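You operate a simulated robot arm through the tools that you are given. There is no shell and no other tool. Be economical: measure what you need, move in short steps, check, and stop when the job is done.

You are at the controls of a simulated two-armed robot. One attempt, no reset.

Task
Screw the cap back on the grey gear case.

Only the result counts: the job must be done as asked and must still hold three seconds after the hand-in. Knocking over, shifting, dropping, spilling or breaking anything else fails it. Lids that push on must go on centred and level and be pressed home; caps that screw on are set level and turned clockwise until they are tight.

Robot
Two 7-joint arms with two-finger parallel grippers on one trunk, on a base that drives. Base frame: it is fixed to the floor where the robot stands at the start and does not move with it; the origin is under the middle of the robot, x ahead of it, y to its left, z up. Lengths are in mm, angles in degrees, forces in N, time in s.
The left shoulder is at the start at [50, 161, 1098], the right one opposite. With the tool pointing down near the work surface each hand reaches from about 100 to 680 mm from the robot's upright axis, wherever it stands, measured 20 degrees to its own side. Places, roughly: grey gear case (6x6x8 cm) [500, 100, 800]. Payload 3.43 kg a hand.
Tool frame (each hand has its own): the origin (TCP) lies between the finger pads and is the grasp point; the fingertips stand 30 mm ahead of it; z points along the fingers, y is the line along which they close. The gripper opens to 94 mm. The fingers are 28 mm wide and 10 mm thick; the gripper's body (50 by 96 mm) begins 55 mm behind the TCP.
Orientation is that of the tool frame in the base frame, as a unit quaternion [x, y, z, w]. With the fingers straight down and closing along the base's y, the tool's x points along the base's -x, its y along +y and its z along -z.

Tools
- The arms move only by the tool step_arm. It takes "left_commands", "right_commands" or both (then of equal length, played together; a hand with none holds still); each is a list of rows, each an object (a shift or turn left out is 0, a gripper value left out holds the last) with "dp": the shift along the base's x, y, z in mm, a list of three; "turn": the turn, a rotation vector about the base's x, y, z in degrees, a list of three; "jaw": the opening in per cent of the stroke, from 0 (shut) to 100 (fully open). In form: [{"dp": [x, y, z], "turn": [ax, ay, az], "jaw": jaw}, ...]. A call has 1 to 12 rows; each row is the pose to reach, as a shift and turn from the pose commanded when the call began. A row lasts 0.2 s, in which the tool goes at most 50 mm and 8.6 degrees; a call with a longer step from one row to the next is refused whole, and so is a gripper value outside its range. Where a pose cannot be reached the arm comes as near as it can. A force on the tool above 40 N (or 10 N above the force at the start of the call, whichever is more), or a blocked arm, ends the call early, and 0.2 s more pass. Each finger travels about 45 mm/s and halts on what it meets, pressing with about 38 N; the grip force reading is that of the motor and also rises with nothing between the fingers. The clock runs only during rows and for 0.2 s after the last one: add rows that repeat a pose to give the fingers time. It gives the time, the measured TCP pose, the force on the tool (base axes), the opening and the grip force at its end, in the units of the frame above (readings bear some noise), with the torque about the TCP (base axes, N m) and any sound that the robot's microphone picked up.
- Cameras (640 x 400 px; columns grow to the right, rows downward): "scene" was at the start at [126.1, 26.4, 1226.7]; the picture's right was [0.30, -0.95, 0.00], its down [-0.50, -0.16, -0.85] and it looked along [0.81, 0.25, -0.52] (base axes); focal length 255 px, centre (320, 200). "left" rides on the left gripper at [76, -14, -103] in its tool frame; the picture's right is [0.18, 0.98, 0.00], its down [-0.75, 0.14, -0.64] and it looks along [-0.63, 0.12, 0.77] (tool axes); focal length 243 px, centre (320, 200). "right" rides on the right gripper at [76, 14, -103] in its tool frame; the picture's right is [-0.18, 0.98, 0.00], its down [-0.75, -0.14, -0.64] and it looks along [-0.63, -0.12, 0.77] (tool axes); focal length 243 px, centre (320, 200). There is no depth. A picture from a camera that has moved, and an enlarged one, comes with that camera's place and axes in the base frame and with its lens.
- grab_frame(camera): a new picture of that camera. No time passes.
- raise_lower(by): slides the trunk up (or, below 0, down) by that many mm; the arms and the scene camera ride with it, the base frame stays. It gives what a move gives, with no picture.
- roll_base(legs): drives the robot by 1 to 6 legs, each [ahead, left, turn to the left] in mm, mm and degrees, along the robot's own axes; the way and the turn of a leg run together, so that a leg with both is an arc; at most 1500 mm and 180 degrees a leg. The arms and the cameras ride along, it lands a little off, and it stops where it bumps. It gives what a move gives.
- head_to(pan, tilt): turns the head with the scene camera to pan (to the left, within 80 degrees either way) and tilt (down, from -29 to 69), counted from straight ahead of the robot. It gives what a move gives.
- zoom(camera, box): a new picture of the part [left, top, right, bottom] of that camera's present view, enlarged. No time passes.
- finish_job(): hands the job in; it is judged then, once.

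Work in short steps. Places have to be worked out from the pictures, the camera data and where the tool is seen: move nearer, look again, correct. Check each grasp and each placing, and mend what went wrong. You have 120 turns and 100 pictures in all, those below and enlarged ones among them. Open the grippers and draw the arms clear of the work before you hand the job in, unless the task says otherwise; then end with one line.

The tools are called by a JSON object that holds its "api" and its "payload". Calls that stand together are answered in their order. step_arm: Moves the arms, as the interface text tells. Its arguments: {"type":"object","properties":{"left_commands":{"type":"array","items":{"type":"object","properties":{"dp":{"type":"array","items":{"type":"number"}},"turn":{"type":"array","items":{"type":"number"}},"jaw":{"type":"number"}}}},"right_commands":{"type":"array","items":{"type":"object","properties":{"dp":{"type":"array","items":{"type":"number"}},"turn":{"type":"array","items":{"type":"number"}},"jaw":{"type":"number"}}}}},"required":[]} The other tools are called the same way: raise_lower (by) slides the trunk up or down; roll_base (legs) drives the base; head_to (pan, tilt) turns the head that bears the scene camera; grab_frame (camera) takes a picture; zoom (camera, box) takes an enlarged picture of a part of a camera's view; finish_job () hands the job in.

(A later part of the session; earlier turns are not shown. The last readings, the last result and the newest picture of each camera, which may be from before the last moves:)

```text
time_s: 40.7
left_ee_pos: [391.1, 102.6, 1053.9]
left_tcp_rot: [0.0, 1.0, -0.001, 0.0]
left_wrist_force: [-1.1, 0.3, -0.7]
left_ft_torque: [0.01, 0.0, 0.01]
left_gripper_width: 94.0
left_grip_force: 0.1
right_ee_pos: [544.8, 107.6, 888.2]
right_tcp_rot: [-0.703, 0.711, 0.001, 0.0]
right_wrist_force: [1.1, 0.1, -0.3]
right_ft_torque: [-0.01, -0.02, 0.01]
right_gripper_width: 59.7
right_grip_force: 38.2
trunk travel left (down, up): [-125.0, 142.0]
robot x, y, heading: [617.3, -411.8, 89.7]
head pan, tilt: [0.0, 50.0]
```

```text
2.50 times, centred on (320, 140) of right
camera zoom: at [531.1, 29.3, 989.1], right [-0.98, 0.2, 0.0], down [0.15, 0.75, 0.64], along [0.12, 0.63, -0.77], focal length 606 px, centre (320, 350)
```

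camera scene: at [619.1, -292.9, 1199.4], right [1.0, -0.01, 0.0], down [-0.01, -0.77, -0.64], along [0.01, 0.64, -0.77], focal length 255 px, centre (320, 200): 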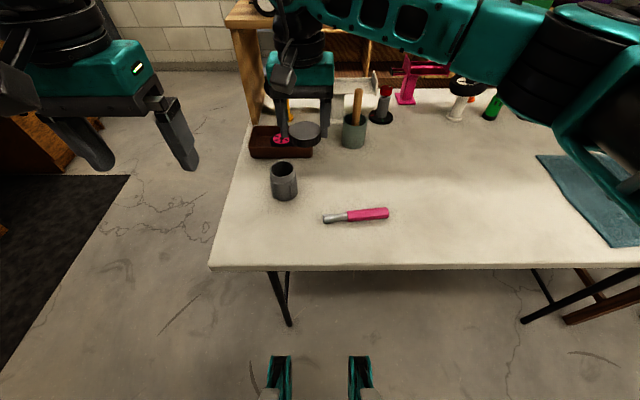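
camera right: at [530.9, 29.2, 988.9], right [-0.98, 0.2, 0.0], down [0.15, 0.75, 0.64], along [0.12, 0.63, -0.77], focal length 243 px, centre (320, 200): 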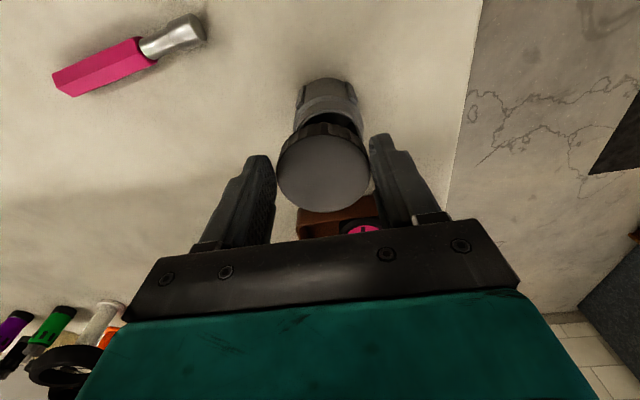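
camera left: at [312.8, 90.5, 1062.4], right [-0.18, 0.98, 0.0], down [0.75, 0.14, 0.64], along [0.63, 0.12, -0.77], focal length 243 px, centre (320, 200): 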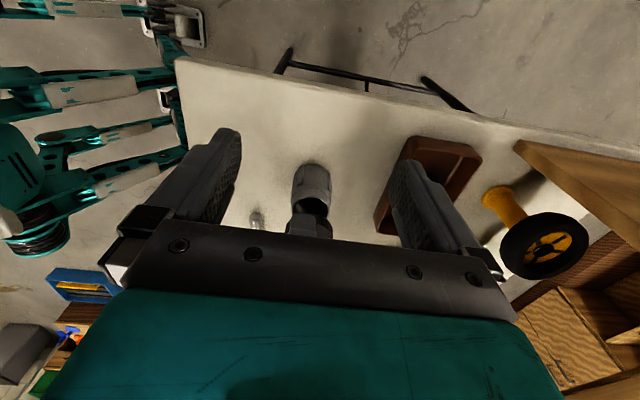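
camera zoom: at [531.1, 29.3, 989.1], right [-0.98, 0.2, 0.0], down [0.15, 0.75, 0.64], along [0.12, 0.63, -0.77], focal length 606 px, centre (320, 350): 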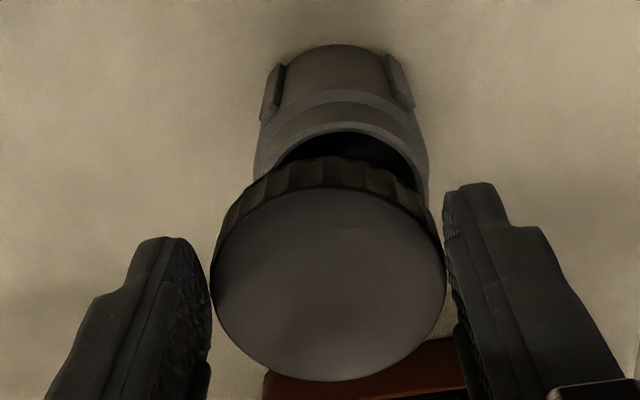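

All three cameras agree if the cap sits about 7–11 mm toward +y of the TCP, lower in the fingers than I had assumed. Cap and case then both lie at y≈118, with the rim near z≈812. The cap needs about −6 mm in x, so I'll shift it and go down 22 mm.

{"api": "step_arm", "payload": {"right_commands": [{"dp": [-6, 0, 0]}, {"dp": [-6, 0, -11]}, {"dp": [-6, 0, -22]}, {"dp": [-6, 0, -22]}]}}

{"api": "zoom", "payload": {"camera": "left", "box": [280, 130, 350, 200]}}

{"api": "zoom", "payload": {"camera": "scene", "box": [250, 130, 320, 210]}}

{"api": "zoom", "payload": {"camera": "right", "box": [240, 60, 400, 220]}}

```text
time_s: 41.7
left_ee_pos: [391.8, 103.4, 1053.4]
left_tcp_rot: [0.0, 1.0, 0.0, 0.001]
left_wrist_force: [-0.5, 1.0, -0.1]
left_ft_torque: [-0.03, -0.01, 0.03]
left_gripper_width: 94.2
left_grip_force: 0.1
right_ee_pos: [539.1, 107.8, 864.6]
right_tcp_rot: [-0.703, 0.711, 0.001, 0.001]
right_wrist_force: [0.0, 0.5, -0.3]
right_ft_torque: [-0.04, 0.0, -0.01]
right_gripper_width: 59.6
right_grip_force: 38.2
trunk travel left (down, up): [-125.0, 142.0]
robot x, y, heading: [614.7, -408.8, 89.1]
head pan, tilt: [0.0, 50.0]
```

```text
5.71 times, centred on (315, 165) of left
camera zoom: at [314.0, 88.2, 1155.2], right [-0.18, 0.98, 0.0], down [0.75, 0.14, 0.64], along [0.63, 0.12, -0.77], focal length 1386 px, centre (349, 400)
```

zoom: 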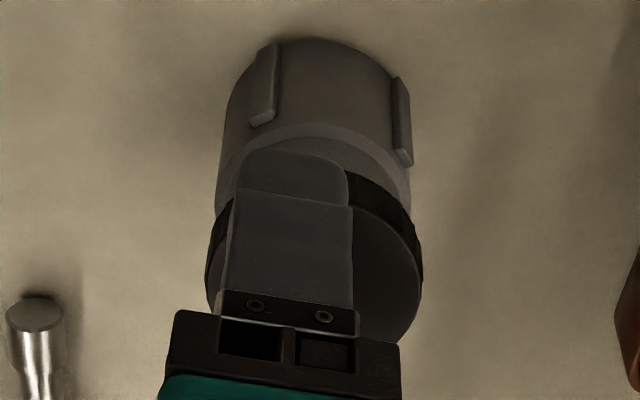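

```text
5.00 times, centred on (285, 170) of scene
camera zoom: at [619.0, -292.9, 1199.4], right [1.0, -0.01, 0.0], down [-0.01, -0.77, -0.64], along [0.01, 0.64, -0.77], focal length 1277 px, centre (495, 350)
```

zoom: 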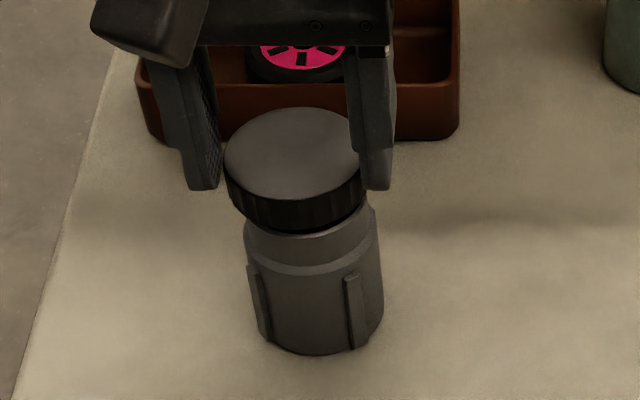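

```text
2.50 times, centred on (320, 140) of right
camera zoom: at [524.2, 30.0, 965.8], right [-0.98, 0.2, 0.0], down [0.15, 0.75, 0.64], along [0.12, 0.63, -0.77], focal length 606 px, centre (320, 350)
```

zoom: 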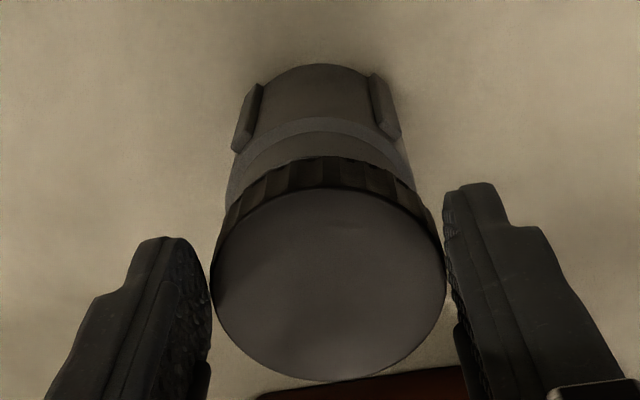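

Alignment is within about 1 mm in all views and there's no contact yet. I'll lower gently with a 1 mm y correction and watch the force.

{"api": "step_arm", "payload": {"right_commands": [{"dp": [0, -1, -2]}, {"dp": [0, -1, -4]}, {"dp": [0, -1, -6]}, {"dp": [0, -1, -8]}]}}

{"api": "zoom", "payload": {"camera": "scene", "box": [250, 130, 320, 210]}}

```text
time_s: 42.7
left_ee_pos: [391.8, 102.1, 1054.6]
left_tcp_rot: [0.001, 1.0, -0.001, 0.001]
left_wrist_force: [0.7, -0.3, 0.7]
left_ft_torque: [0.01, -0.02, 0.0]
left_gripper_width: 93.9
left_grip_force: 0.0
right_ee_pos: [536.6, 107.8, 857.6]
right_tcp_rot: [-0.703, 0.712, 0.001, 0.0]
right_wrist_force: [0.5, -1.4, 6.7]
right_ft_torque: [-0.05, -0.15, 0.01]
right_gripper_width: 60.0
right_grip_force: 37.9
trunk travel left (down, up): [-125.0, 142.0]
robot x, y, heading: [616.9, -407.7, 89.3]
head pan, tilt: [0.0, 50.0]
```

```text
5.00 times, centred on (285, 170) of scene
camera zoom: at [619.2, -293.5, 1199.7], right [1.0, -0.01, 0.0], down [-0.01, -0.77, -0.64], along [0.01, 0.64, -0.77], focal length 1277 px, centre (495, 350)
```

zoom: 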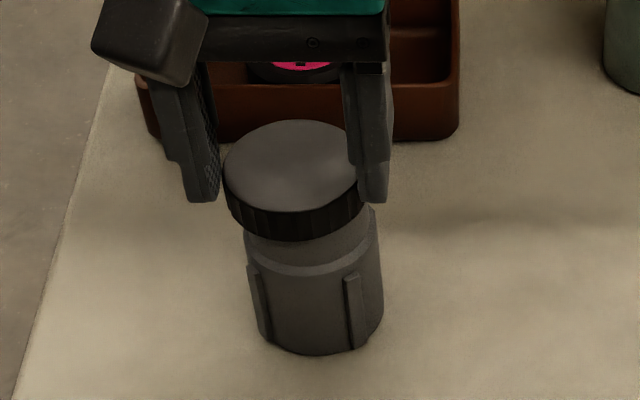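

The contact torque (−0.15 N·m about y) means the rim touches the cap on the +x side, so the cap is slightly too far −x. I'll lift 3 mm, shift +2.5 mm in x and lower again.

{"api": "step_arm", "payload": {"right_commands": [{"dp": [0, 0, 4]}, {"dp": [2.5, 0, 4]}, {"dp": [2.5, 0, 2]}, {"dp": [2.5, 0, 0]}, {"dp": [2.5, 0, -2]}, {"dp": [2.5, 0, -2]}]}}

{"api": "zoom", "payload": {"camera": "scene", "box": [250, 130, 320, 210]}}

{"api": "zoom", "payload": {"camera": "left", "box": [280, 120, 350, 190]}}

```text
time_s: 44.1
left_ee_pos: [389.6, 100.8, 1053.6]
left_tcp_rot: [0.001, 1.0, 0.0, 0.002]
left_wrist_force: [-0.3, 0.8, -0.4]
left_ft_torque: [0.0, 0.02, -0.01]
left_gripper_width: 94.2
left_grip_force: 0.0
right_ee_pos: [539.0, 108.8, 858.1]
right_tcp_rot: [-0.703, 0.711, 0.002, 0.001]
right_wrist_force: [2.5, -2.6, 11.4]
right_ft_torque: [-0.23, -0.22, 0.05]
right_gripper_width: 59.8
right_grip_force: 37.8
trunk travel left (down, up): [-125.0, 142.0]
robot x, y, heading: [618.9, -410.7, 89.3]
head pan, tilt: [0.0, 50.0]
```

```text
5.00 times, centred on (285, 170) of scene
camera zoom: at [619.4, -294.0, 1199.7], right [1.0, -0.01, 0.0], down [-0.01, -0.77, -0.64], along [0.01, 0.64, -0.77], focal length 1277 px, centre (495, 350)
```

zoom: 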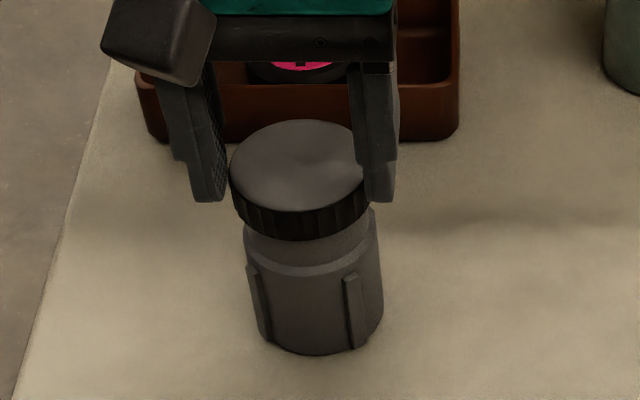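

```text
5.71 times, centred on (315, 155) of left
camera zoom: at [314.3, 87.2, 1156.1], right [-0.18, 0.98, 0.0], down [0.75, 0.14, 0.64], along [0.63, 0.12, -0.77], focal length 1386 px, centre (349, 457)
```

zoom: 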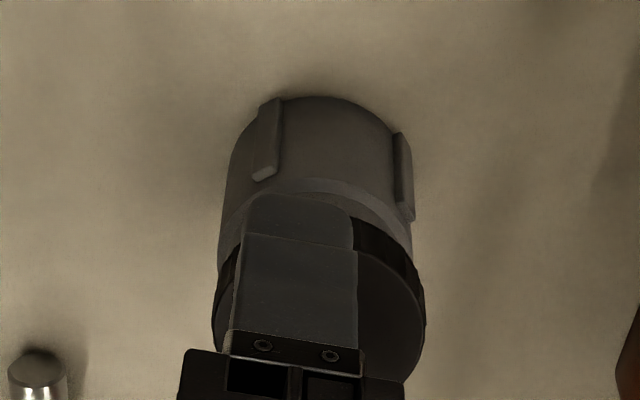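

Contact is now at the (+x, −y) side of the rim, and the left view also shows the cap about 2 mm too far +y. I'll lift and shift (+1, −2.5).

{"api": "step_arm", "payload": {"right_commands": [{"dp": [0, 0, 4]}, {"dp": [1, -2.5, 4]}, {"dp": [1, -2.5, 2]}, {"dp": [1, -2.5, 0]}, {"dp": [1, -2.5, -2]}, {"dp": [1, -2.5, -2]}]}}

{"api": "zoom", "payload": {"camera": "scene", "box": [250, 130, 320, 210]}}

{"api": "zoom", "payload": {"camera": "left", "box": [280, 120, 350, 190]}}

```text
time_s: 45.5
left_ee_pos: [390.8, 102.1, 1054.0]
left_tcp_rot: [0.0, 1.0, 0.0, 0.001]
left_wrist_force: [0.1, -0.4, 1.0]
left_ft_torque: [-0.01, 0.02, 0.0]
left_gripper_width: 94.3
left_grip_force: 0.1
right_ee_pos: [540.0, 106.2, 855.2]
right_tcp_rot: [-0.703, 0.711, 0.001, 0.0]
right_wrist_force: [-0.5, -0.1, -0.2]
right_ft_torque: [-0.02, -0.01, -0.03]
right_gripper_width: 59.7
right_grip_force: 38.0
trunk travel left (down, up): [-125.0, 142.0]
robot x, y, heading: [618.1, -409.3, 89.5]
head pan, tilt: [0.0, 50.0]
```

```text
5.00 times, centred on (285, 170) of scene
camera zoom: at [619.0, -292.9, 1199.4], right [1.0, -0.01, 0.0], down [-0.01, -0.77, -0.64], along [0.01, 0.64, -0.77], focal length 1277 px, centre (495, 350)
```

zoom: 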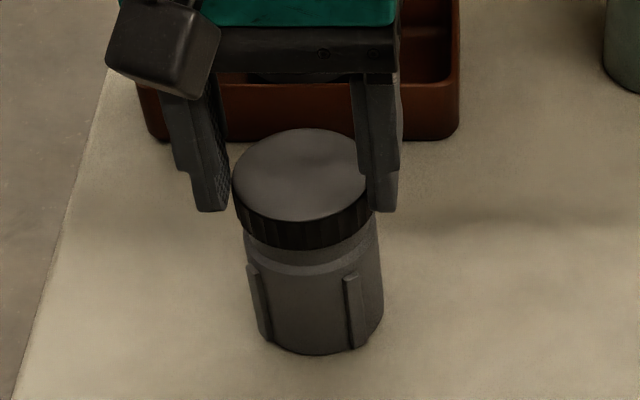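

```text
5.71 times, centred on (315, 155) of left
camera zoom: at [313.9, 88.2, 1155.2], right [-0.18, 0.98, 0.0], down [0.75, 0.14, 0.64], along [0.63, 0.12, -0.77], focal length 1386 px, centre (349, 457)
```

zoom: 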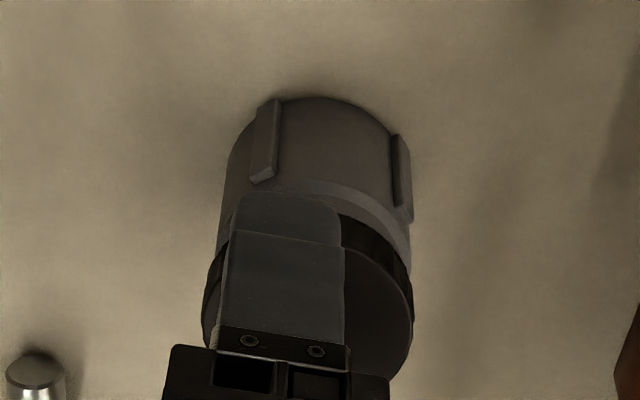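

It dropped with no force, so the cap is slipping over the neck. I'll continue down until it meets the thread.

{"api": "step_arm", "payload": {"right_commands": [{"dp": [0, 0, -2]}, {"dp": [0, 0, -4]}, {"dp": [0, 0, -5]}, {"dp": [0, 0, -5]}]}}

{"api": "zoom", "payload": {"camera": "scene", "box": [250, 130, 320, 210]}}

```text
time_s: 46.5
left_ee_pos: [391.2, 102.4, 1053.2]
left_tcp_rot: [0.001, 1.0, 0.0, 0.001]
left_wrist_force: [1.1, -0.5, 0.3]
left_ft_torque: [-0.01, 0.01, -0.02]
left_gripper_width: 94.2
left_grip_force: 0.1
right_ee_pos: [540.4, 106.4, 847.7]
right_tcp_rot: [-0.703, 0.711, 0.002, 0.001]
right_wrist_force: [-0.9, 1.0, 0.2]
right_ft_torque: [0.03, 0.02, 0.0]
right_gripper_width: 59.5
right_grip_force: 37.5
trunk travel left (down, up): [-125.0, 142.0]
robot x, y, heading: [617.0, -410.9, 89.2]
head pan, tilt: [0.0, 50.0]
```

```text
5.00 times, centred on (285, 170) of scene
camera zoom: at [619.0, -292.9, 1199.4], right [1.0, -0.01, 0.0], down [-0.01, -0.77, -0.64], along [0.01, 0.64, -0.77], focal length 1277 px, centre (495, 350)
```

zoom: 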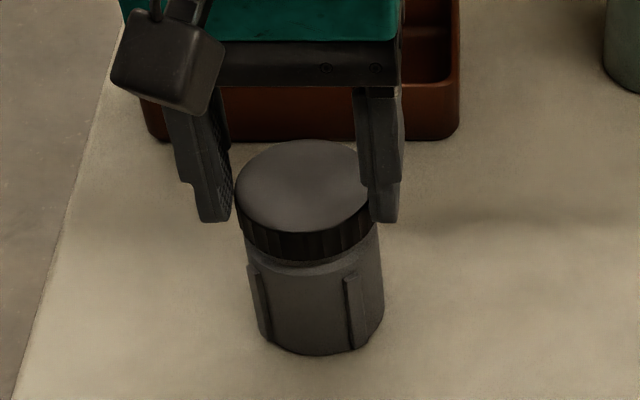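

Still no force, and the cap skirt is nearing the shoulder. I'll keep lowering in small steps.

{"api": "step_arm", "payload": {"right_commands": [{"dp": [0, 0, -1.5]}, {"dp": [0, 0, -3]}, {"dp": [0, 0, -4.5]}, {"dp": [0, 0, -4.5]}]}}

{"api": "zoom", "payload": {"camera": "scene", "box": [250, 130, 320, 210]}}

```text
time_s: 47.5
left_ee_pos: [391.4, 100.0, 1054.6]
left_tcp_rot: [0.001, 1.0, 0.001, 0.001]
left_wrist_force: [0.1, 0.0, 0.1]
left_ft_torque: [0.01, 0.02, -0.01]
left_gripper_width: 94.1
left_grip_force: 0.1
right_ee_pos: [540.8, 104.7, 846.7]
right_tcp_rot: [-0.703, 0.711, 0.001, 0.001]
right_wrist_force: [4.0, -3.6, 22.8]
right_ft_torque: [-0.15, -0.4, -0.07]
right_gripper_width: 59.8
right_grip_force: 38.1
trunk travel left (down, up): [-125.0, 142.0]
robot x, y, heading: [616.6, -408.4, 89.6]
head pan, tilt: [0.0, 50.0]
```

```text
5.00 times, centred on (285, 170) of scene
camera zoom: at [619.6, -295.0, 1200.0], right [1.0, -0.01, 0.0], down [-0.01, -0.76, -0.64], along [0.01, 0.64, -0.76], focal length 1277 px, centre (495, 350)
```

zoom: 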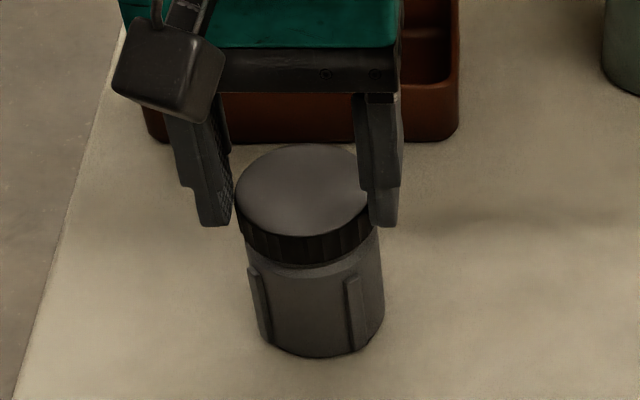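

The cap now rests on the thread (22 N of contact). I'll ease off, open, and recentre the hand on the cap for turning.

{"api": "step_arm", "payload": {"right_commands": [{"dp": [0, 0, 3]}, {"dp": [0, 0, 3], "jaw": 95}, {"dp": [0, 0, 3], "jaw": 95}, {"dp": [0, 0, 3], "jaw": 95}, {"dp": [0, 0, 3], "jaw": 95}, {"dp": [0, 10, 3], "jaw": 95}, {"dp": [0, 10, 3], "jaw": 95}]}}

{"api": "zoom", "payload": {"camera": "scene", "box": [250, 130, 320, 210]}}

{"api": "zoom", "payload": {"camera": "left", "box": [270, 110, 360, 200]}}

{"api": "zoom", "payload": {"camera": "right", "box": [220, 60, 420, 220]}}

```text
time_s: 49.1
left_ee_pos: [391.2, 102.4, 1053.7]
left_tcp_rot: [0.001, 1.0, 0.0, 0.001]
left_wrist_force: [0.6, 0.3, -0.4]
left_ft_torque: [0.01, -0.01, 0.01]
left_gripper_width: 94.1
left_grip_force: 0.1
right_ee_pos: [540.9, 114.9, 845.1]
right_tcp_rot: [-0.704, 0.711, 0.001, 0.0]
right_wrist_force: [-0.6, -0.5, -0.6]
right_ft_torque: [0.0, 0.02, 0.03]
right_gripper_width: 89.4
right_grip_force: 0.1
trunk travel left (down, up): [-125.0, 142.0]
robot x, y, heading: [618.2, -409.7, 89.4]
head pan, tilt: [0.0, 50.0]
```

```text
5.00 times, centred on (285, 170) of scene
camera zoom: at [619.0, -292.9, 1199.4], right [1.0, -0.01, 0.0], down [-0.01, -0.77, -0.64], along [0.01, 0.64, -0.77], focal length 1277 px, centre (495, 350)
```

zoom: 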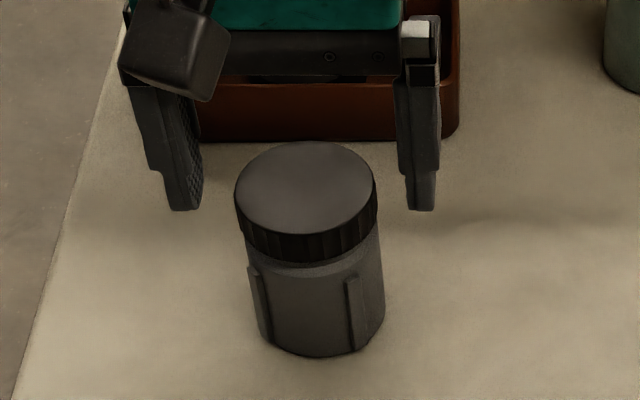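

```text
4.44 times, centred on (315, 155) of left
camera zoom: at [313.9, 88.2, 1155.2], right [-0.18, 0.98, 0.0], down [0.75, 0.14, 0.64], along [0.63, 0.12, -0.77], focal length 1078 px, centre (342, 400)
```

zoom: 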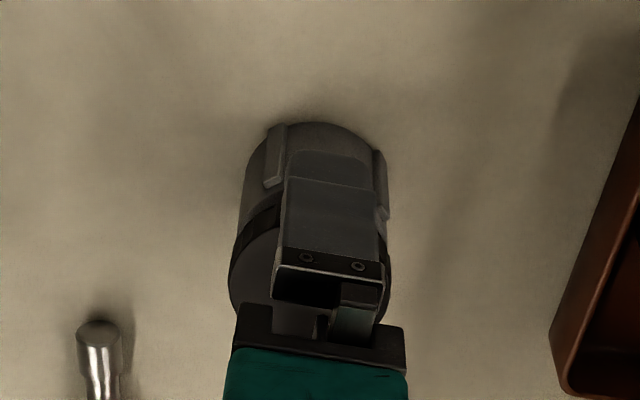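

```text
2.50 times, centred on (320, 140) of right
camera zoom: at [526.9, 37.7, 947.0], right [-0.98, 0.2, 0.0], down [0.15, 0.75, 0.64], along [0.12, 0.63, -0.77], focal length 606 px, centre (320, 350)
```

zoom: 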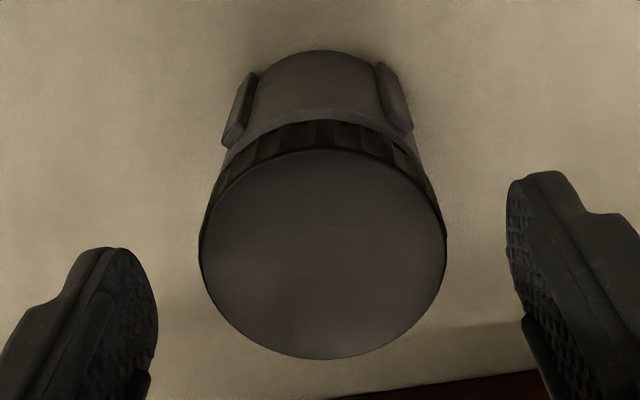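

The cap sits level, centred at about (541,117) with its top near z≈815. I'll pre-turn the open hand +75° above it, then go down over the cap.

{"api": "step_arm", "payload": {"right_commands": [{"dp": [0, 2, 6], "turn": [0, 0, 8.4]}, {"dp": [0, 2, 6], "turn": [0, 0, 16.8]}, {"dp": [0, 2, 6], "turn": [0, 0, 25.2]}, {"dp": [0, 2, 6], "turn": [0, 0, 33.6]}, {"dp": [0, 2, 6], "turn": [0, 0, 42]}, {"dp": [0, 2, 6], "turn": [0, 0, 50.4]}, {"dp": [0, 2, 6], "turn": [0, 0, 58.8]}, {"dp": [0, 2, 6], "turn": [0, 0, 67.2]}, {"dp": [0, 2, 6], "turn": [0, 0, 75.6]}, {"dp": [0, 2, 6], "turn": [0, 0, 75.6]}]}}

{"api": "grab_frame", "payload": {"camera": "right"}}

{"api": "grab_frame", "payload": {"camera": "scene"}}

```text
time_s: 51.3
left_ee_pos: [391.0, 102.5, 1052.8]
left_tcp_rot: [0.001, 1.0, -0.001, 0.001]
left_wrist_force: [0.2, -0.4, -0.1]
left_ft_torque: [-0.03, -0.01, 0.0]
left_gripper_width: 94.2
left_grip_force: 0.0
right_ee_pos: [509.9, 107.9, 896.5]
right_tcp_rot: [0.96, -0.248, -0.103, -0.075]
right_wrist_force: [1.3, 0.4, 0.4]
right_ft_torque: [-0.04, 0.04, 0.0]
right_gripper_width: 89.4
right_grip_force: 0.1
right hand out of reach, approached as far as the arm can: row 7, 8, 9, 10
trunk travel left (down, up): [-125.0, 142.0]
robot x, y, heading: [615.6, -410.1, 89.4]
head pan, tilt: [0.0, 50.0]
```

```text
50 pictures are left
camera right: at [585.5, 39.2, 974.1], right [-0.64, -0.77, -0.05], down [-0.47, 0.34, 0.81], along [-0.61, 0.54, -0.58], focal length 243 px, centre (320, 200)
```

right: 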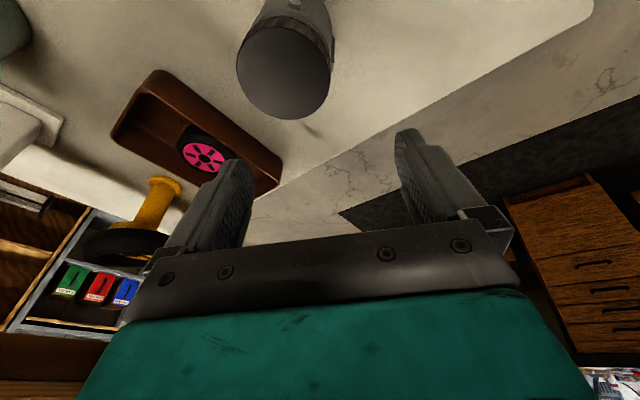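

```text
49 pictures are left
camera scene: at [619.3, -291.8, 1199.2], right [1.0, -0.01, 0.0], down [-0.01, -0.77, -0.64], along [0.01, 0.64, -0.77], focal length 255 px, centre (320, 200)
```

scene: 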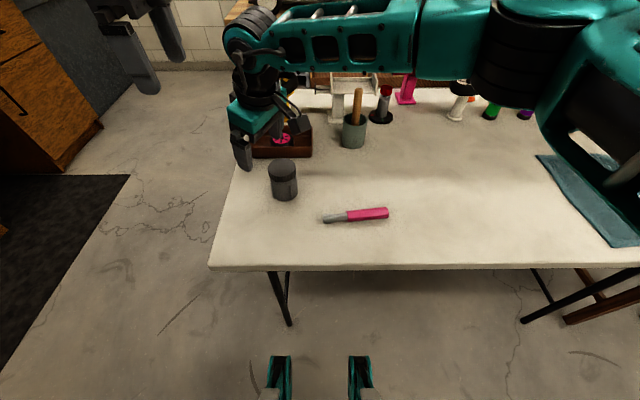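

The wrist limit is near +50°. The hand moved up and away, and the cap is still in place. I'll turn back by 34°, staying high, and read the pose.

{"api": "step_arm", "payload": {"right_commands": [{"dp": [0, 0, 10], "turn": [0, 0, -8.4]}, {"dp": [0, 0, 20], "turn": [0, 0, -16.8]}, {"dp": [0, 0, 30], "turn": [0, 0, -25.2]}, {"dp": [0, 0, 30], "turn": [0, 0, -33.6]}, {"dp": [0, 0, 30], "turn": [0, 0, -33.6]}]}}

```text
time_s: 52.5
left_ee_pos: [391.5, 101.9, 1053.0]
left_tcp_rot: [0.001, 1.0, 0.0, 0.001]
left_wrist_force: [0.6, -0.9, 0.3]
left_ft_torque: [0.04, 0.01, 0.01]
left_gripper_width: 94.0
left_grip_force: 0.1
right_ee_pos: [511.6, 107.4, 924.9]
right_tcp_rot: [0.847, -0.516, -0.076, -0.102]
right_wrist_force: [-0.9, -0.2, -0.4]
right_ft_torque: [-0.01, 0.03, -0.01]
right_gripper_width: 89.3
right_grip_force: 0.0
trunk travel left (down, up): [-125.0, 142.0]
robot x, y, heading: [617.3, -408.8, 89.1]
head pan, tilt: [0.0, 50.0]
```

The hand is now tilted about 14.6°, at a yaw of about +28°. I'll level it and bring it back above the cap.

{"api": "step_arm", "payload": {"right_commands": [{"dp": [10, 3, 0], "turn": [-7.2, -0.7, 0]}, {"dp": [20, 6, 0], "turn": [-14.5, -1.4, 0]}, {"dp": [29.5, 9.6, -20], "turn": [-14.5, -1.4, 0]}, {"dp": [29.5, 9.6, -55], "turn": [-14.5, -1.4, 0]}, {"dp": [29.5, 9.6, -55], "turn": [-14.5, -1.4, 0]}]}}

{"api": "grab_frame", "payload": {"camera": "right"}}

{"api": "zoom", "payload": {"camera": "scene", "box": [240, 120, 330, 210]}}

```text
time_s: 53.7
left_ee_pos: [391.0, 102.2, 1053.5]
left_tcp_rot: [0.002, 1.0, -0.001, 0.001]
left_wrist_force: [0.1, 0.1, 0.2]
left_ft_torque: [-0.01, -0.03, 0.0]
left_gripper_width: 94.2
left_grip_force: 0.0
right_ee_pos: [541.6, 115.1, 866.6]
right_tcp_rot: [0.854, -0.52, 0.0, 0.0]
right_wrist_force: [0.8, 1.0, 0.3]
right_ft_torque: [0.0, 0.03, -0.01]
right_gripper_width: 89.5
right_grip_force: 0.0
trunk travel left (down, up): [-125.0, 142.0]
robot x, y, heading: [617.4, -410.9, 89.4]
head pan, tilt: [0.0, 50.0]
```

```text
48 pictures are left
camera right: at [564.7, 38.4, 967.7], right [-0.96, -0.29, 0.0], down [-0.22, 0.73, 0.64], along [-0.19, 0.61, -0.77], focal length 243 px, centre (320, 200)
```

right: 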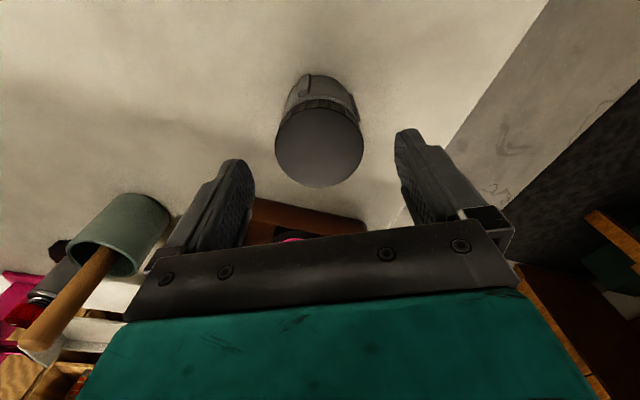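

```text
4.44 times, centred on (285, 165) of scene
camera zoom: at [619.0, -292.9, 1199.5], right [1.0, -0.01, 0.0], down [-0.01, -0.77, -0.64], along [0.01, 0.64, -0.77], focal length 1135 px, centre (476, 356)
```

zoom: 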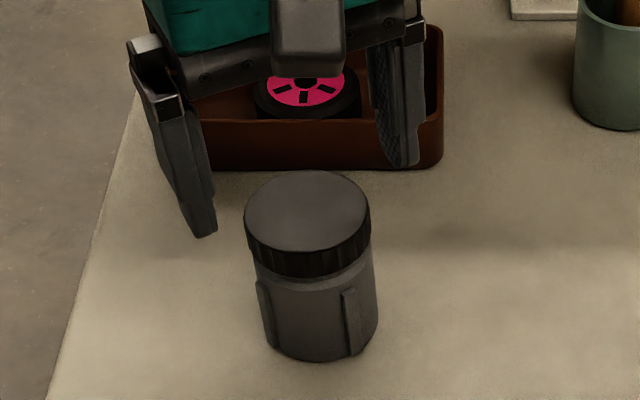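

The hand is level and centred at about (541,116). I'll descend to TCP z≈832 and grip the cap.

{"api": "step_arm", "payload": {"right_commands": [{"dp": [0, 0.5, -18]}, {"dp": [0, 0.5, -30]}, {"dp": [0, 0.5, -34.5]}, {"dp": [0, 0.5, -34.5], "jaw": 70}, {"dp": [0, 0.5, -34.5], "jaw": 40}, {"dp": [0, 0.5, -34.5], "jaw": 40}, {"dp": [0, 0.5, -34.5], "jaw": 40}, {"dp": [0, 0.5, -34.5], "jaw": 40}]}}

{"api": "zoom", "payload": {"camera": "right", "box": [220, 60, 420, 220]}}

{"api": "zoom", "payload": {"camera": "scene", "box": [240, 120, 330, 210]}}

```text
time_s: 55.5
left_ee_pos: [390.0, 101.6, 1052.8]
left_tcp_rot: [0.001, 1.0, -0.001, 0.0]
left_wrist_force: [-0.7, 0.1, -0.2]
left_ft_torque: [0.03, 0.01, -0.01]
left_gripper_width: 93.8
left_grip_force: 0.2
right_ee_pos: [538.9, 112.8, 832.9]
right_tcp_rot: [0.854, -0.52, -0.001, 0.0]
right_wrist_force: [-0.2, -0.9, 0.5]
right_ft_torque: [-0.01, -0.02, 0.03]
right_gripper_width: 64.0
right_grip_force: 38.1
trunk travel left (down, up): [-125.0, 142.0]
robot x, y, heading: [621.6, -406.8, 89.3]
head pan, tilt: [0.0, 50.0]
```

```text
2.50 times, centred on (320, 140) of right
camera zoom: at [562.4, 38.5, 933.9], right [-0.96, -0.29, 0.0], down [-0.22, 0.73, 0.64], along [-0.19, 0.61, -0.77], focal length 606 px, centre (320, 350)
```

zoom: 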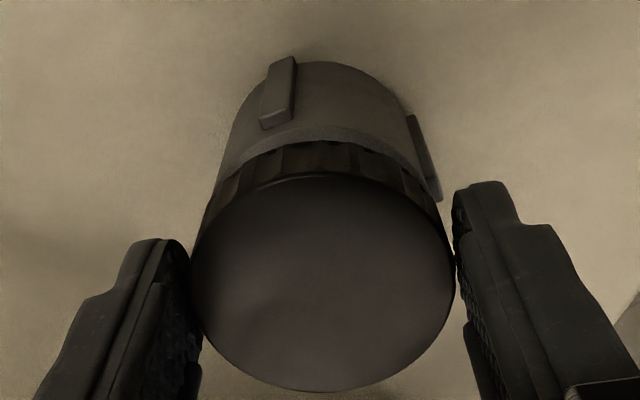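

```text
4.44 times, centred on (285, 165) of scene
camera zoom: at [619.0, -292.9, 1199.4], right [1.0, -0.01, 0.0], down [-0.01, -0.77, -0.64], along [0.01, 0.64, -0.77], focal length 1135 px, centre (476, 356)
```

zoom: 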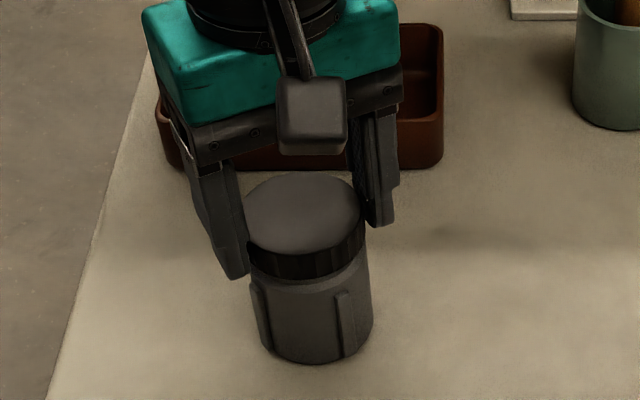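

The grip reads 64 mm at the cap's full skirt, so the earlier 60 mm was on its bevelled edge. I'll turn clockwise about 82° with slight downward feed, watching torque and whether the case turns too.

{"api": "step_arm", "payload": {"right_commands": [{"dp": [0, 0, -0.5], "turn": [0, 0, -8.2]}, {"dp": [0, 0, -0.6], "turn": [0, 0, -16.4]}, {"dp": [0, 0, -0.7], "turn": [0, 0, -24.6]}, {"dp": [0, 0, -0.8], "turn": [0, 0, -32.8]}, {"dp": [0, 0, -0.9], "turn": [0, 0, -41]}, {"dp": [0, 0, -1], "turn": [0, 0, -49.2]}, {"dp": [0, 0, -1.1], "turn": [0, 0, -57.4]}, {"dp": [0, 0, -1.2], "turn": [0, 0, -65.6]}, {"dp": [0, 0, -1.3], "turn": [0, 0, -73.8]}, {"dp": [0, 0, -1.4], "turn": [0, 0, -82]}]}}

{"api": "zoom", "payload": {"camera": "scene", "box": [240, 120, 330, 210]}}

{"api": "zoom", "payload": {"camera": "right", "box": [220, 60, 420, 220]}}

```text
time_s: 57.7
left_ee_pos: [391.3, 102.7, 1053.0]
left_tcp_rot: [0.001, 1.0, 0.0, 0.001]
left_wrist_force: [0.5, 0.0, 0.2]
left_ft_torque: [0.0, 0.02, 0.01]
left_gripper_width: 94.3
left_grip_force: 0.1
right_ee_pos: [539.3, 116.1, 833.2]
right_tcp_rot: [-0.303, 0.953, 0.0, -0.001]
right_wrist_force: [-0.5, -0.3, -0.6]
right_ft_torque: [0.05, 0.0, -0.01]
right_gripper_width: 63.9
right_grip_force: 38.2
trunk travel left (down, up): [-125.0, 142.0]
robot x, y, heading: [616.8, -410.4, 89.6]
head pan, tilt: [0.0, 50.0]
```

```text
4.44 times, centred on (285, 165) of scene
camera zoom: at [619.0, -292.8, 1199.4], right [1.0, -0.01, 0.0], down [-0.01, -0.77, -0.64], along [0.01, 0.64, -0.77], focal length 1135 px, centre (476, 356)
```

zoom: 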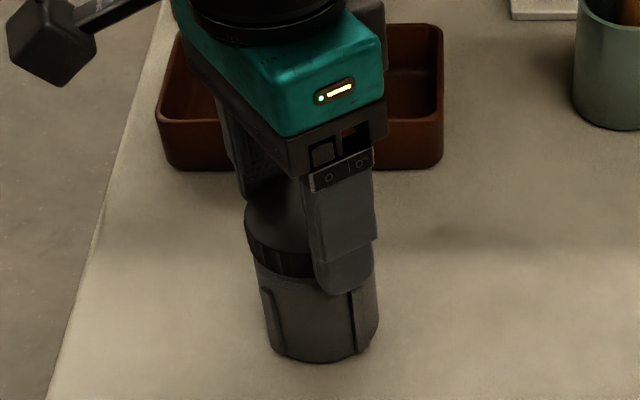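

```text
2.50 times, centred on (320, 140) of right
camera zoom: at [469.8, 81.7, 934.4], right [-0.42, 0.91, 0.0], down [0.7, 0.32, 0.64], along [0.58, 0.27, -0.77], focal length 606 px, centre (320, 350)
```

zoom: 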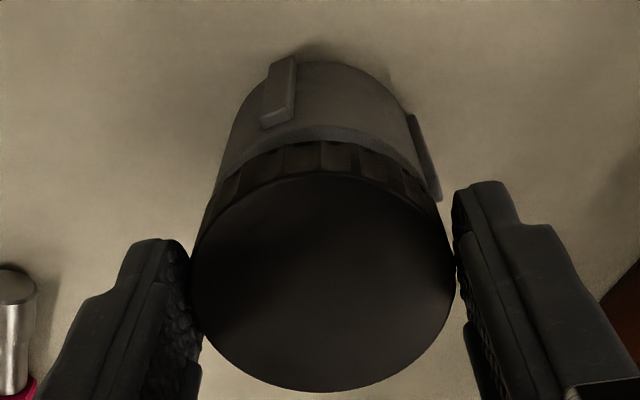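

The ribs look identical in the hand view before and after, so the whole case turned with the cap because table friction is too low. I'll press down to see if extra load holds the case, starting with the force alone.

{"api": "step_arm", "payload": {"right_commands": [{"dp": [0, 0, -1]}, {"dp": [0, 0, -2]}, {"dp": [0, 0, -3]}, {"dp": [0, 0, -3]}]}}

```text
time_s: 58.7
left_ee_pos: [391.0, 101.3, 1054.4]
left_tcp_rot: [0.001, 1.0, 0.0, 0.001]
left_wrist_force: [0.2, 0.4, -0.8]
left_ft_torque: [0.01, -0.03, -0.03]
left_gripper_width: 94.1
left_grip_force: 0.0
right_ee_pos: [539.7, 115.0, 832.0]
right_tcp_rot: [-0.305, 0.952, 0.003, 0.0]
right_wrist_force: [2.3, -0.2, 20.7]
right_ft_torque: [-0.01, -0.19, 0.01]
right_gripper_width: 64.1
right_grip_force: 37.8
trunk travel left (down, up): [-125.0, 142.0]
robot x, y, heading: [614.3, -407.4, 89.4]
head pan, tilt: [0.0, 50.0]
```

I have 20 N of downward load. I'll turn another 41° clockwise under this load and check torque and ribs.

{"api": "step_arm", "payload": {"right_commands": [{"dp": [0, 0, -0.5], "turn": [0, 0, -8.2]}, {"dp": [0, 0, -0.7], "turn": [0, 0, -16.4]}, {"dp": [0, 0, -0.9], "turn": [0, 0, -24.6]}, {"dp": [0, 0, -1], "turn": [0, 0, -32.8]}, {"dp": [0, 0, -1], "turn": [0, 0, -41]}]}}

{"api": "zoom", "payload": {"camera": "right", "box": [220, 60, 420, 220]}}

```text
time_s: 59.9
left_ee_pos: [391.7, 101.9, 1054.4]
left_tcp_rot: [0.001, 1.0, 0.001, 0.002]
left_wrist_force: [-0.5, -1.1, -0.2]
left_ft_torque: [0.0, -0.01, 0.0]
left_gripper_width: 93.8
left_grip_force: 0.1
right_ee_pos: [539.8, 115.1, 830.1]
right_tcp_rot: [0.05, 0.999, 0.003, -0.001]
right_wrist_force: [-2.8, 10.2, 22.3]
right_ft_torque: [0.68, -0.01, 0.12]
right_gripper_width: 63.9
right_grip_force: 38.1
trunk travel left (down, up): [-125.0, 142.0]
robot x, y, heading: [619.5, -411.1, 89.4]
head pan, tilt: [0.0, 50.0]
```

```text
2.50 times, centred on (320, 140) of right
camera zoom: at [465.7, 135.8, 932.5], right [0.28, 0.96, 0.01], down [0.74, -0.22, 0.64], along [0.62, -0.18, -0.77], focal length 606 px, centre (320, 350)
```

zoom: 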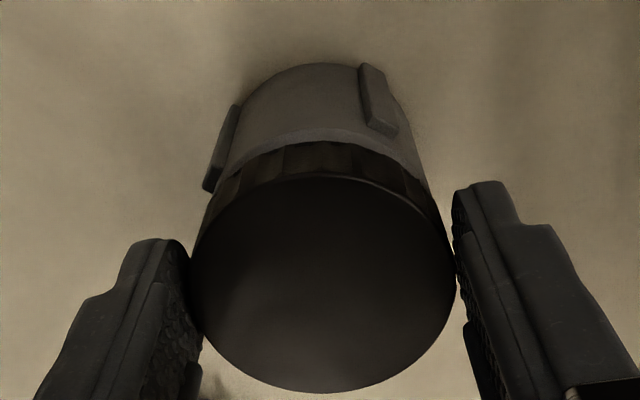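

Under load the case stays still and the cap turns relative to it. I'll continue another 41°.

{"api": "step_arm", "payload": {"right_commands": [{"dp": [0, 0, -0.2], "turn": [0, 0, -8.2]}, {"dp": [0, 0, -0.4], "turn": [0, 0, -16.4]}, {"dp": [0, 0, -0.6], "turn": [0, 0, -24.6]}, {"dp": [0, 0, -0.8], "turn": [0, 0, -32.8]}, {"dp": [0, 0, -1], "turn": [0, 0, -41]}]}}

{"api": "zoom", "payload": {"camera": "right", "box": [220, 60, 420, 220]}}

{"api": "zoom", "payload": {"camera": "scene", "box": [240, 120, 330, 210]}}

```text
time_s: 61.1
left_ee_pos: [391.0, 101.4, 1054.5]
left_tcp_rot: [0.001, 1.0, 0.001, 0.0]
left_wrist_force: [0.3, 0.2, 1.1]
left_ft_torque: [0.01, -0.01, -0.04]
left_gripper_width: 94.5
left_grip_force: 0.0
right_ee_pos: [540.2, 116.0, 831.0]
right_tcp_rot: [0.396, 0.918, 0.003, -0.001]
right_wrist_force: [1.2, 9.8, 27.1]
right_ft_torque: [0.42, -0.29, 0.02]
right_gripper_width: 64.2
right_grip_force: 37.9
trunk travel left (down, up): [-125.0, 142.0]
robot x, y, heading: [618.3, -408.6, 89.3]
head pan, tilt: [0.0, 50.0]
```

```text
2.50 times, centred on (320, 140) of right
camera zoom: at [498.4, 178.9, 932.0], right [0.84, 0.54, 0.0], down [0.41, -0.65, 0.64], along [0.35, -0.54, -0.77], focal length 606 px, centre (320, 350)
```

zoom: 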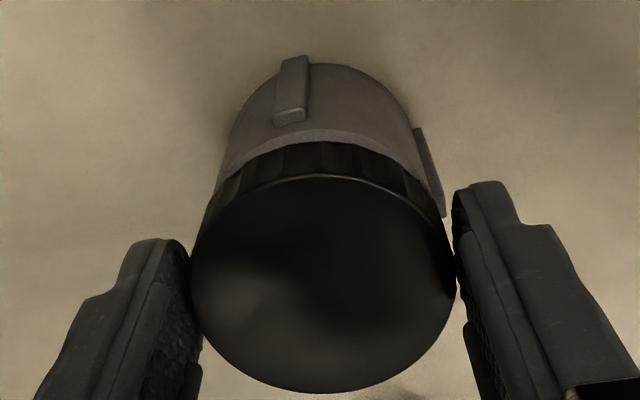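

```text
4.44 times, centred on (285, 165) of scene
camera zoom: at [619.4, -294.2, 1199.7], right [1.0, -0.01, 0.0], down [-0.01, -0.77, -0.64], along [0.01, 0.64, -0.77], focal length 1135 px, centre (476, 356)
```

zoom: 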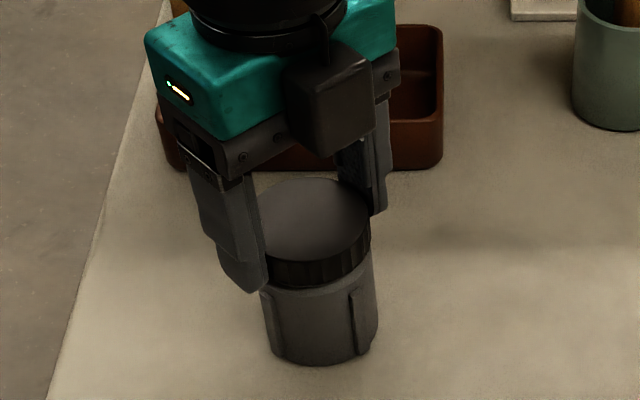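

The case stays fixed and the wrist still has range at a yaw of about −137°. I'll keep turning under load.

{"api": "step_arm", "payload": {"right_commands": [{"dp": [0, 0, -0.2], "turn": [0, 0, -8.2]}, {"dp": [0, 0, -0.3], "turn": [0, 0, -16.4]}, {"dp": [0, 0, -0.4], "turn": [0, 0, -24.6]}, {"dp": [0, 0, -0.5], "turn": [0, 0, -32.8]}, {"dp": [0, 0, -0.6], "turn": [0, 0, -41]}]}}

{"api": "zoom", "payload": {"camera": "right", "box": [220, 60, 420, 220]}}

```text
time_s: 62.3
left_ee_pos: [391.9, 101.3, 1054.0]
left_tcp_rot: [0.001, 1.0, 0.001, 0.001]
left_wrist_force: [0.4, 0.3, 0.8]
left_ft_torque: [0.04, -0.01, 0.04]
left_gripper_width: 93.8
left_grip_force: 0.1
right_ee_pos: [539.7, 115.9, 831.1]
right_tcp_rot: [0.693, 0.721, 0.001, -0.002]
right_wrist_force: [5.1, 6.2, 24.9]
right_ft_torque: [0.1, -0.29, 0.02]
right_gripper_width: 64.0
right_grip_force: 38.2
trunk travel left (down, up): [-125.0, 142.0]
robot x, y, heading: [616.3, -409.9, 89.6]
head pan, tilt: [0.0, 50.0]
```

```text
2.50 times, centred on (320, 140) of right
camera zoom: at [552.2, 190.5, 931.2], right [0.99, -0.15, 0.0], down [-0.11, -0.76, 0.64], along [-0.09, -0.63, -0.77], focal length 606 px, centre (320, 350)
```

zoom: 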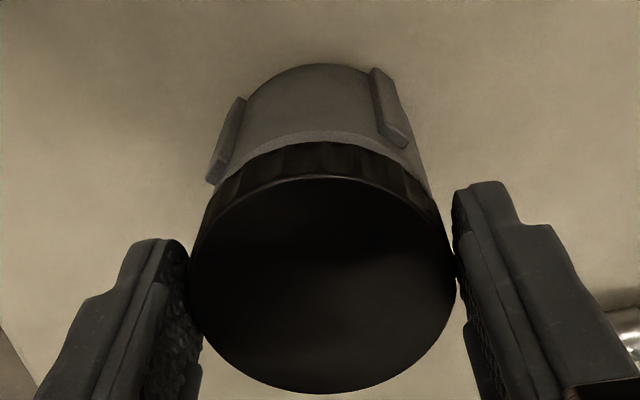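

It's still turning freely under load. I'll continue another 57°.

{"api": "step_arm", "payload": {"right_commands": [{"dp": [0, 0, -0.1], "turn": [0, 0, -8.2]}, {"dp": [0, 0, -0.2], "turn": [0, 0, -16.4]}, {"dp": [0, 0, -0.3], "turn": [0, 0, -24.6]}, {"dp": [0, 0, -0.4], "turn": [0, 0, -32.8]}, {"dp": [0, 0, -0.5], "turn": [0, 0, -41]}, {"dp": [0, 0, -0.6], "turn": [0, 0, -49.2]}, {"dp": [0, 0, -0.7], "turn": [0, 0, -57.4]}]}}

{"api": "zoom", "payload": {"camera": "right", "box": [220, 60, 420, 220]}}

{"api": "zoom", "payload": {"camera": "scene", "box": [240, 120, 330, 210]}}

```text
time_s: 63.9
left_ee_pos: [392.2, 101.1, 1054.6]
left_tcp_rot: [0.001, 1.0, 0.001, 0.0]
left_wrist_force: [-0.2, -1.0, -0.4]
left_ft_torque: [0.0, 0.0, -0.01]
left_gripper_width: 94.1
left_grip_force: 0.0
right_ee_pos: [538.4, 114.4, 829.7]
right_tcp_rot: [0.954, 0.3, 0.0, -0.001]
right_wrist_force: [5.5, -6.6, 25.8]
right_ft_torque: [-0.29, -0.19, 0.01]
right_gripper_width: 64.0
right_grip_force: 38.2
trunk travel left (down, up): [-125.0, 142.0]
robot x, y, heading: [614.8, -411.5, 89.2]
head pan, tilt: [0.0, 50.0]
```

```text
2.50 times, centred on (320, 140) of right
camera zoom: at [610.5, 144.8, 929.7], right [0.41, -0.91, 0.0], down [-0.7, -0.32, 0.64], along [-0.59, -0.26, -0.77], focal length 606 px, centre (320, 350)
```

zoom: 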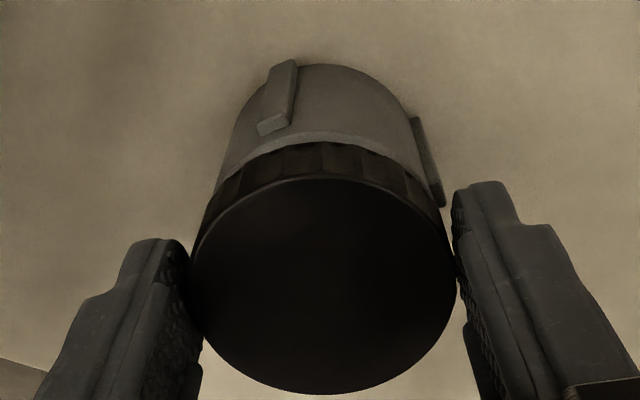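

```text
4.44 times, centred on (285, 165) of scene
camera zoom: at [619.8, -295.5, 1199.8], right [1.0, -0.01, 0.0], down [-0.01, -0.76, -0.64], along [0.01, 0.64, -0.76], focal length 1135 px, centre (476, 356)
```

zoom: 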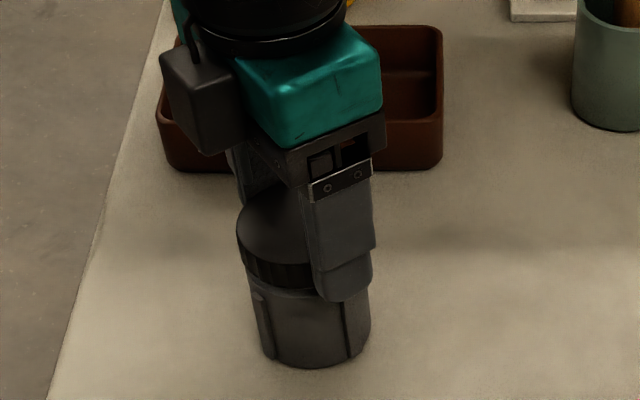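

About 180° of relative turning is done, and the case shifted only slightly. I'll take one more 33° before regrasping.

{"api": "step_arm", "payload": {"right_commands": [{"dp": [0, 0, -0.1], "turn": [0, 0, -8.2]}, {"dp": [0, 0, -0.2], "turn": [0, 0, -16.4]}, {"dp": [0, 0, -0.3], "turn": [0, 0, -24.6]}, {"dp": [0, 0, -0.4], "turn": [0, 0, -32.8]}]}}

```text
time_s: 64.9
left_ee_pos: [392.3, 100.5, 1054.2]
left_tcp_rot: [0.001, 1.0, 0.0, 0.001]
left_wrist_force: [-0.1, 0.1, -0.7]
left_ft_torque: [0.01, 0.0, -0.03]
left_gripper_width: 94.0
left_grip_force: 0.1
right_ee_pos: [538.7, 112.6, 828.6]
right_tcp_rot: [1.0, 0.017, -0.002, -0.002]
right_wrist_force: [3.2, -6.7, 27.1]
right_ft_torque: [-0.22, -0.09, -0.01]
right_gripper_width: 64.1
right_grip_force: 38.6
trunk travel left (down, up): [-125.0, 142.0]
robot x, y, heading: [617.1, -411.5, 89.2]
head pan, tilt: [0.0, 50.0]
```

The cap is descending (z 832 → 828.6) with almost no torque, and the wrist is still within range. I'll go another 33°.

{"api": "step_arm", "payload": {"right_commands": [{"dp": [0, 0, -0.2], "turn": [0, 0, -8.2]}, {"dp": [0, 0, -0.3], "turn": [0, 0, -16.4]}, {"dp": [0, 0, -0.4], "turn": [0, 0, -24.6]}, {"dp": [0, 0, -0.5], "turn": [0, 0, -32.8]}]}}

{"api": "zoom", "payload": {"camera": "right", "box": [220, 60, 420, 220]}}

```text
time_s: 65.9
left_ee_pos: [392.5, 101.0, 1054.2]
left_tcp_rot: [0.001, 1.0, 0.001, 0.0]
left_wrist_force: [-0.4, -0.9, 0.1]
left_ft_torque: [0.0, 0.04, 0.02]
left_gripper_width: 94.0
left_grip_force: 0.1
right_ee_pos: [537.1, 113.9, 828.8]
right_tcp_rot: [0.969, -0.248, 0.0, 0.0]
right_wrist_force: [7.5, 1.2, 25.3]
right_ft_torque: [0.4, -0.42, -0.01]
right_gripper_width: 63.9
right_grip_force: 38.1
right hand out of reach, approached as far as the arm can: row 4
trunk travel left (down, up): [-125.0, 142.0]
robot x, y, heading: [613.9, -408.3, 89.5]
head pan, tilt: [0.0, 50.0]
```

```text
2.50 times, centred on (320, 140) of right
camera zoom: at [598.2, 63.3, 928.6], right [-0.63, -0.77, 0.0], down [-0.59, 0.49, 0.64], along [-0.5, 0.41, -0.77], focal length 606 px, centre (320, 350)
```

zoom: 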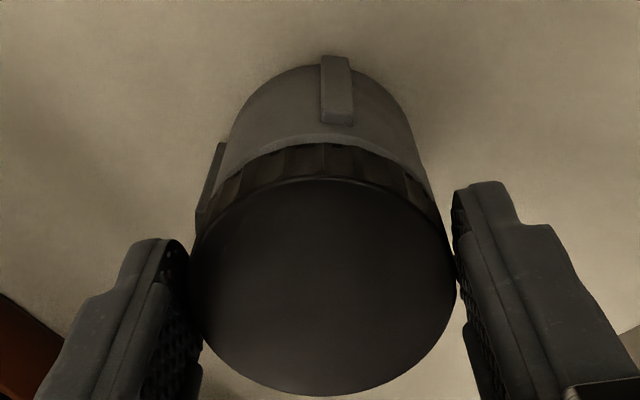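

The wrist limit is reached. I'll unload, open, and rotate the open hand back counter-clockwise around the cap.

{"api": "step_arm", "payload": {"right_commands": [{"dp": [0, 0, 3]}, {"dp": [0, 0, 3], "jaw": 98}, {"dp": [0, 0, 3], "jaw": 98}, {"dp": [0, 0, 3], "jaw": 98}, {"dp": [0, 0, 3], "jaw": 98}]}}

{"api": "zoom", "payload": {"camera": "right", "box": [200, 50, 440, 220]}}

{"api": "zoom", "payload": {"camera": "scene", "box": [240, 120, 330, 210]}}

```text
time_s: 67.1
left_ee_pos: [390.5, 102.3, 1053.2]
left_tcp_rot: [0.001, 1.0, 0.001, 0.0]
left_wrist_force: [-0.4, 0.1, 0.1]
left_ft_torque: [0.01, 0.02, 0.0]
left_gripper_width: 93.9
left_grip_force: 0.1
right_ee_pos: [538.5, 115.1, 829.4]
right_tcp_rot: [0.965, -0.264, 0.0, 0.0]
right_wrist_force: [-0.2, 1.2, -0.3]
right_ft_torque: [0.01, -0.01, -0.01]
right_gripper_width: 92.2
right_grip_force: 0.1
trunk travel left (down, up): [-125.0, 142.0]
robot x, y, heading: [617.2, -410.7, 89.5]
head pan, tilt: [0.0, 50.0]
```

```text
2.35 times, centred on (320, 135) of right
camera zoom: at [598.2, 62.8, 929.9], right [-0.66, -0.75, 0.0], down [-0.58, 0.51, 0.64], along [-0.48, 0.42, -0.77], focal length 571 px, centre (320, 353)
```

zoom: 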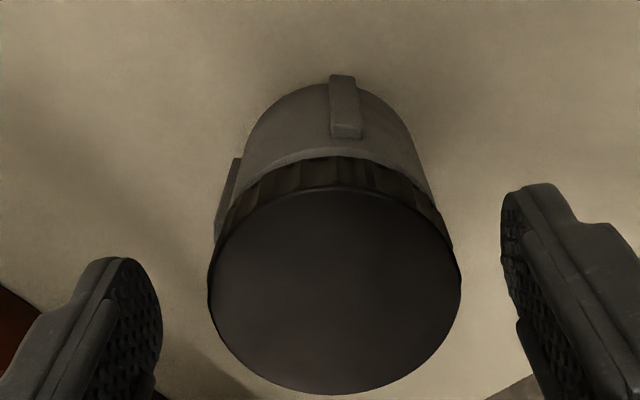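

```text
4.44 times, centred on (285, 165) of scene
camera zoom: at [619.0, -292.9, 1199.4], right [1.0, -0.01, 0.0], down [-0.01, -0.77, -0.64], along [0.01, 0.64, -0.77], focal length 1135 px, centre (476, 356)
```

zoom: 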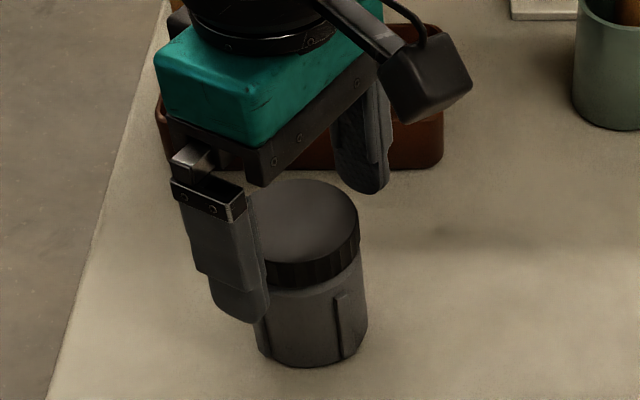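

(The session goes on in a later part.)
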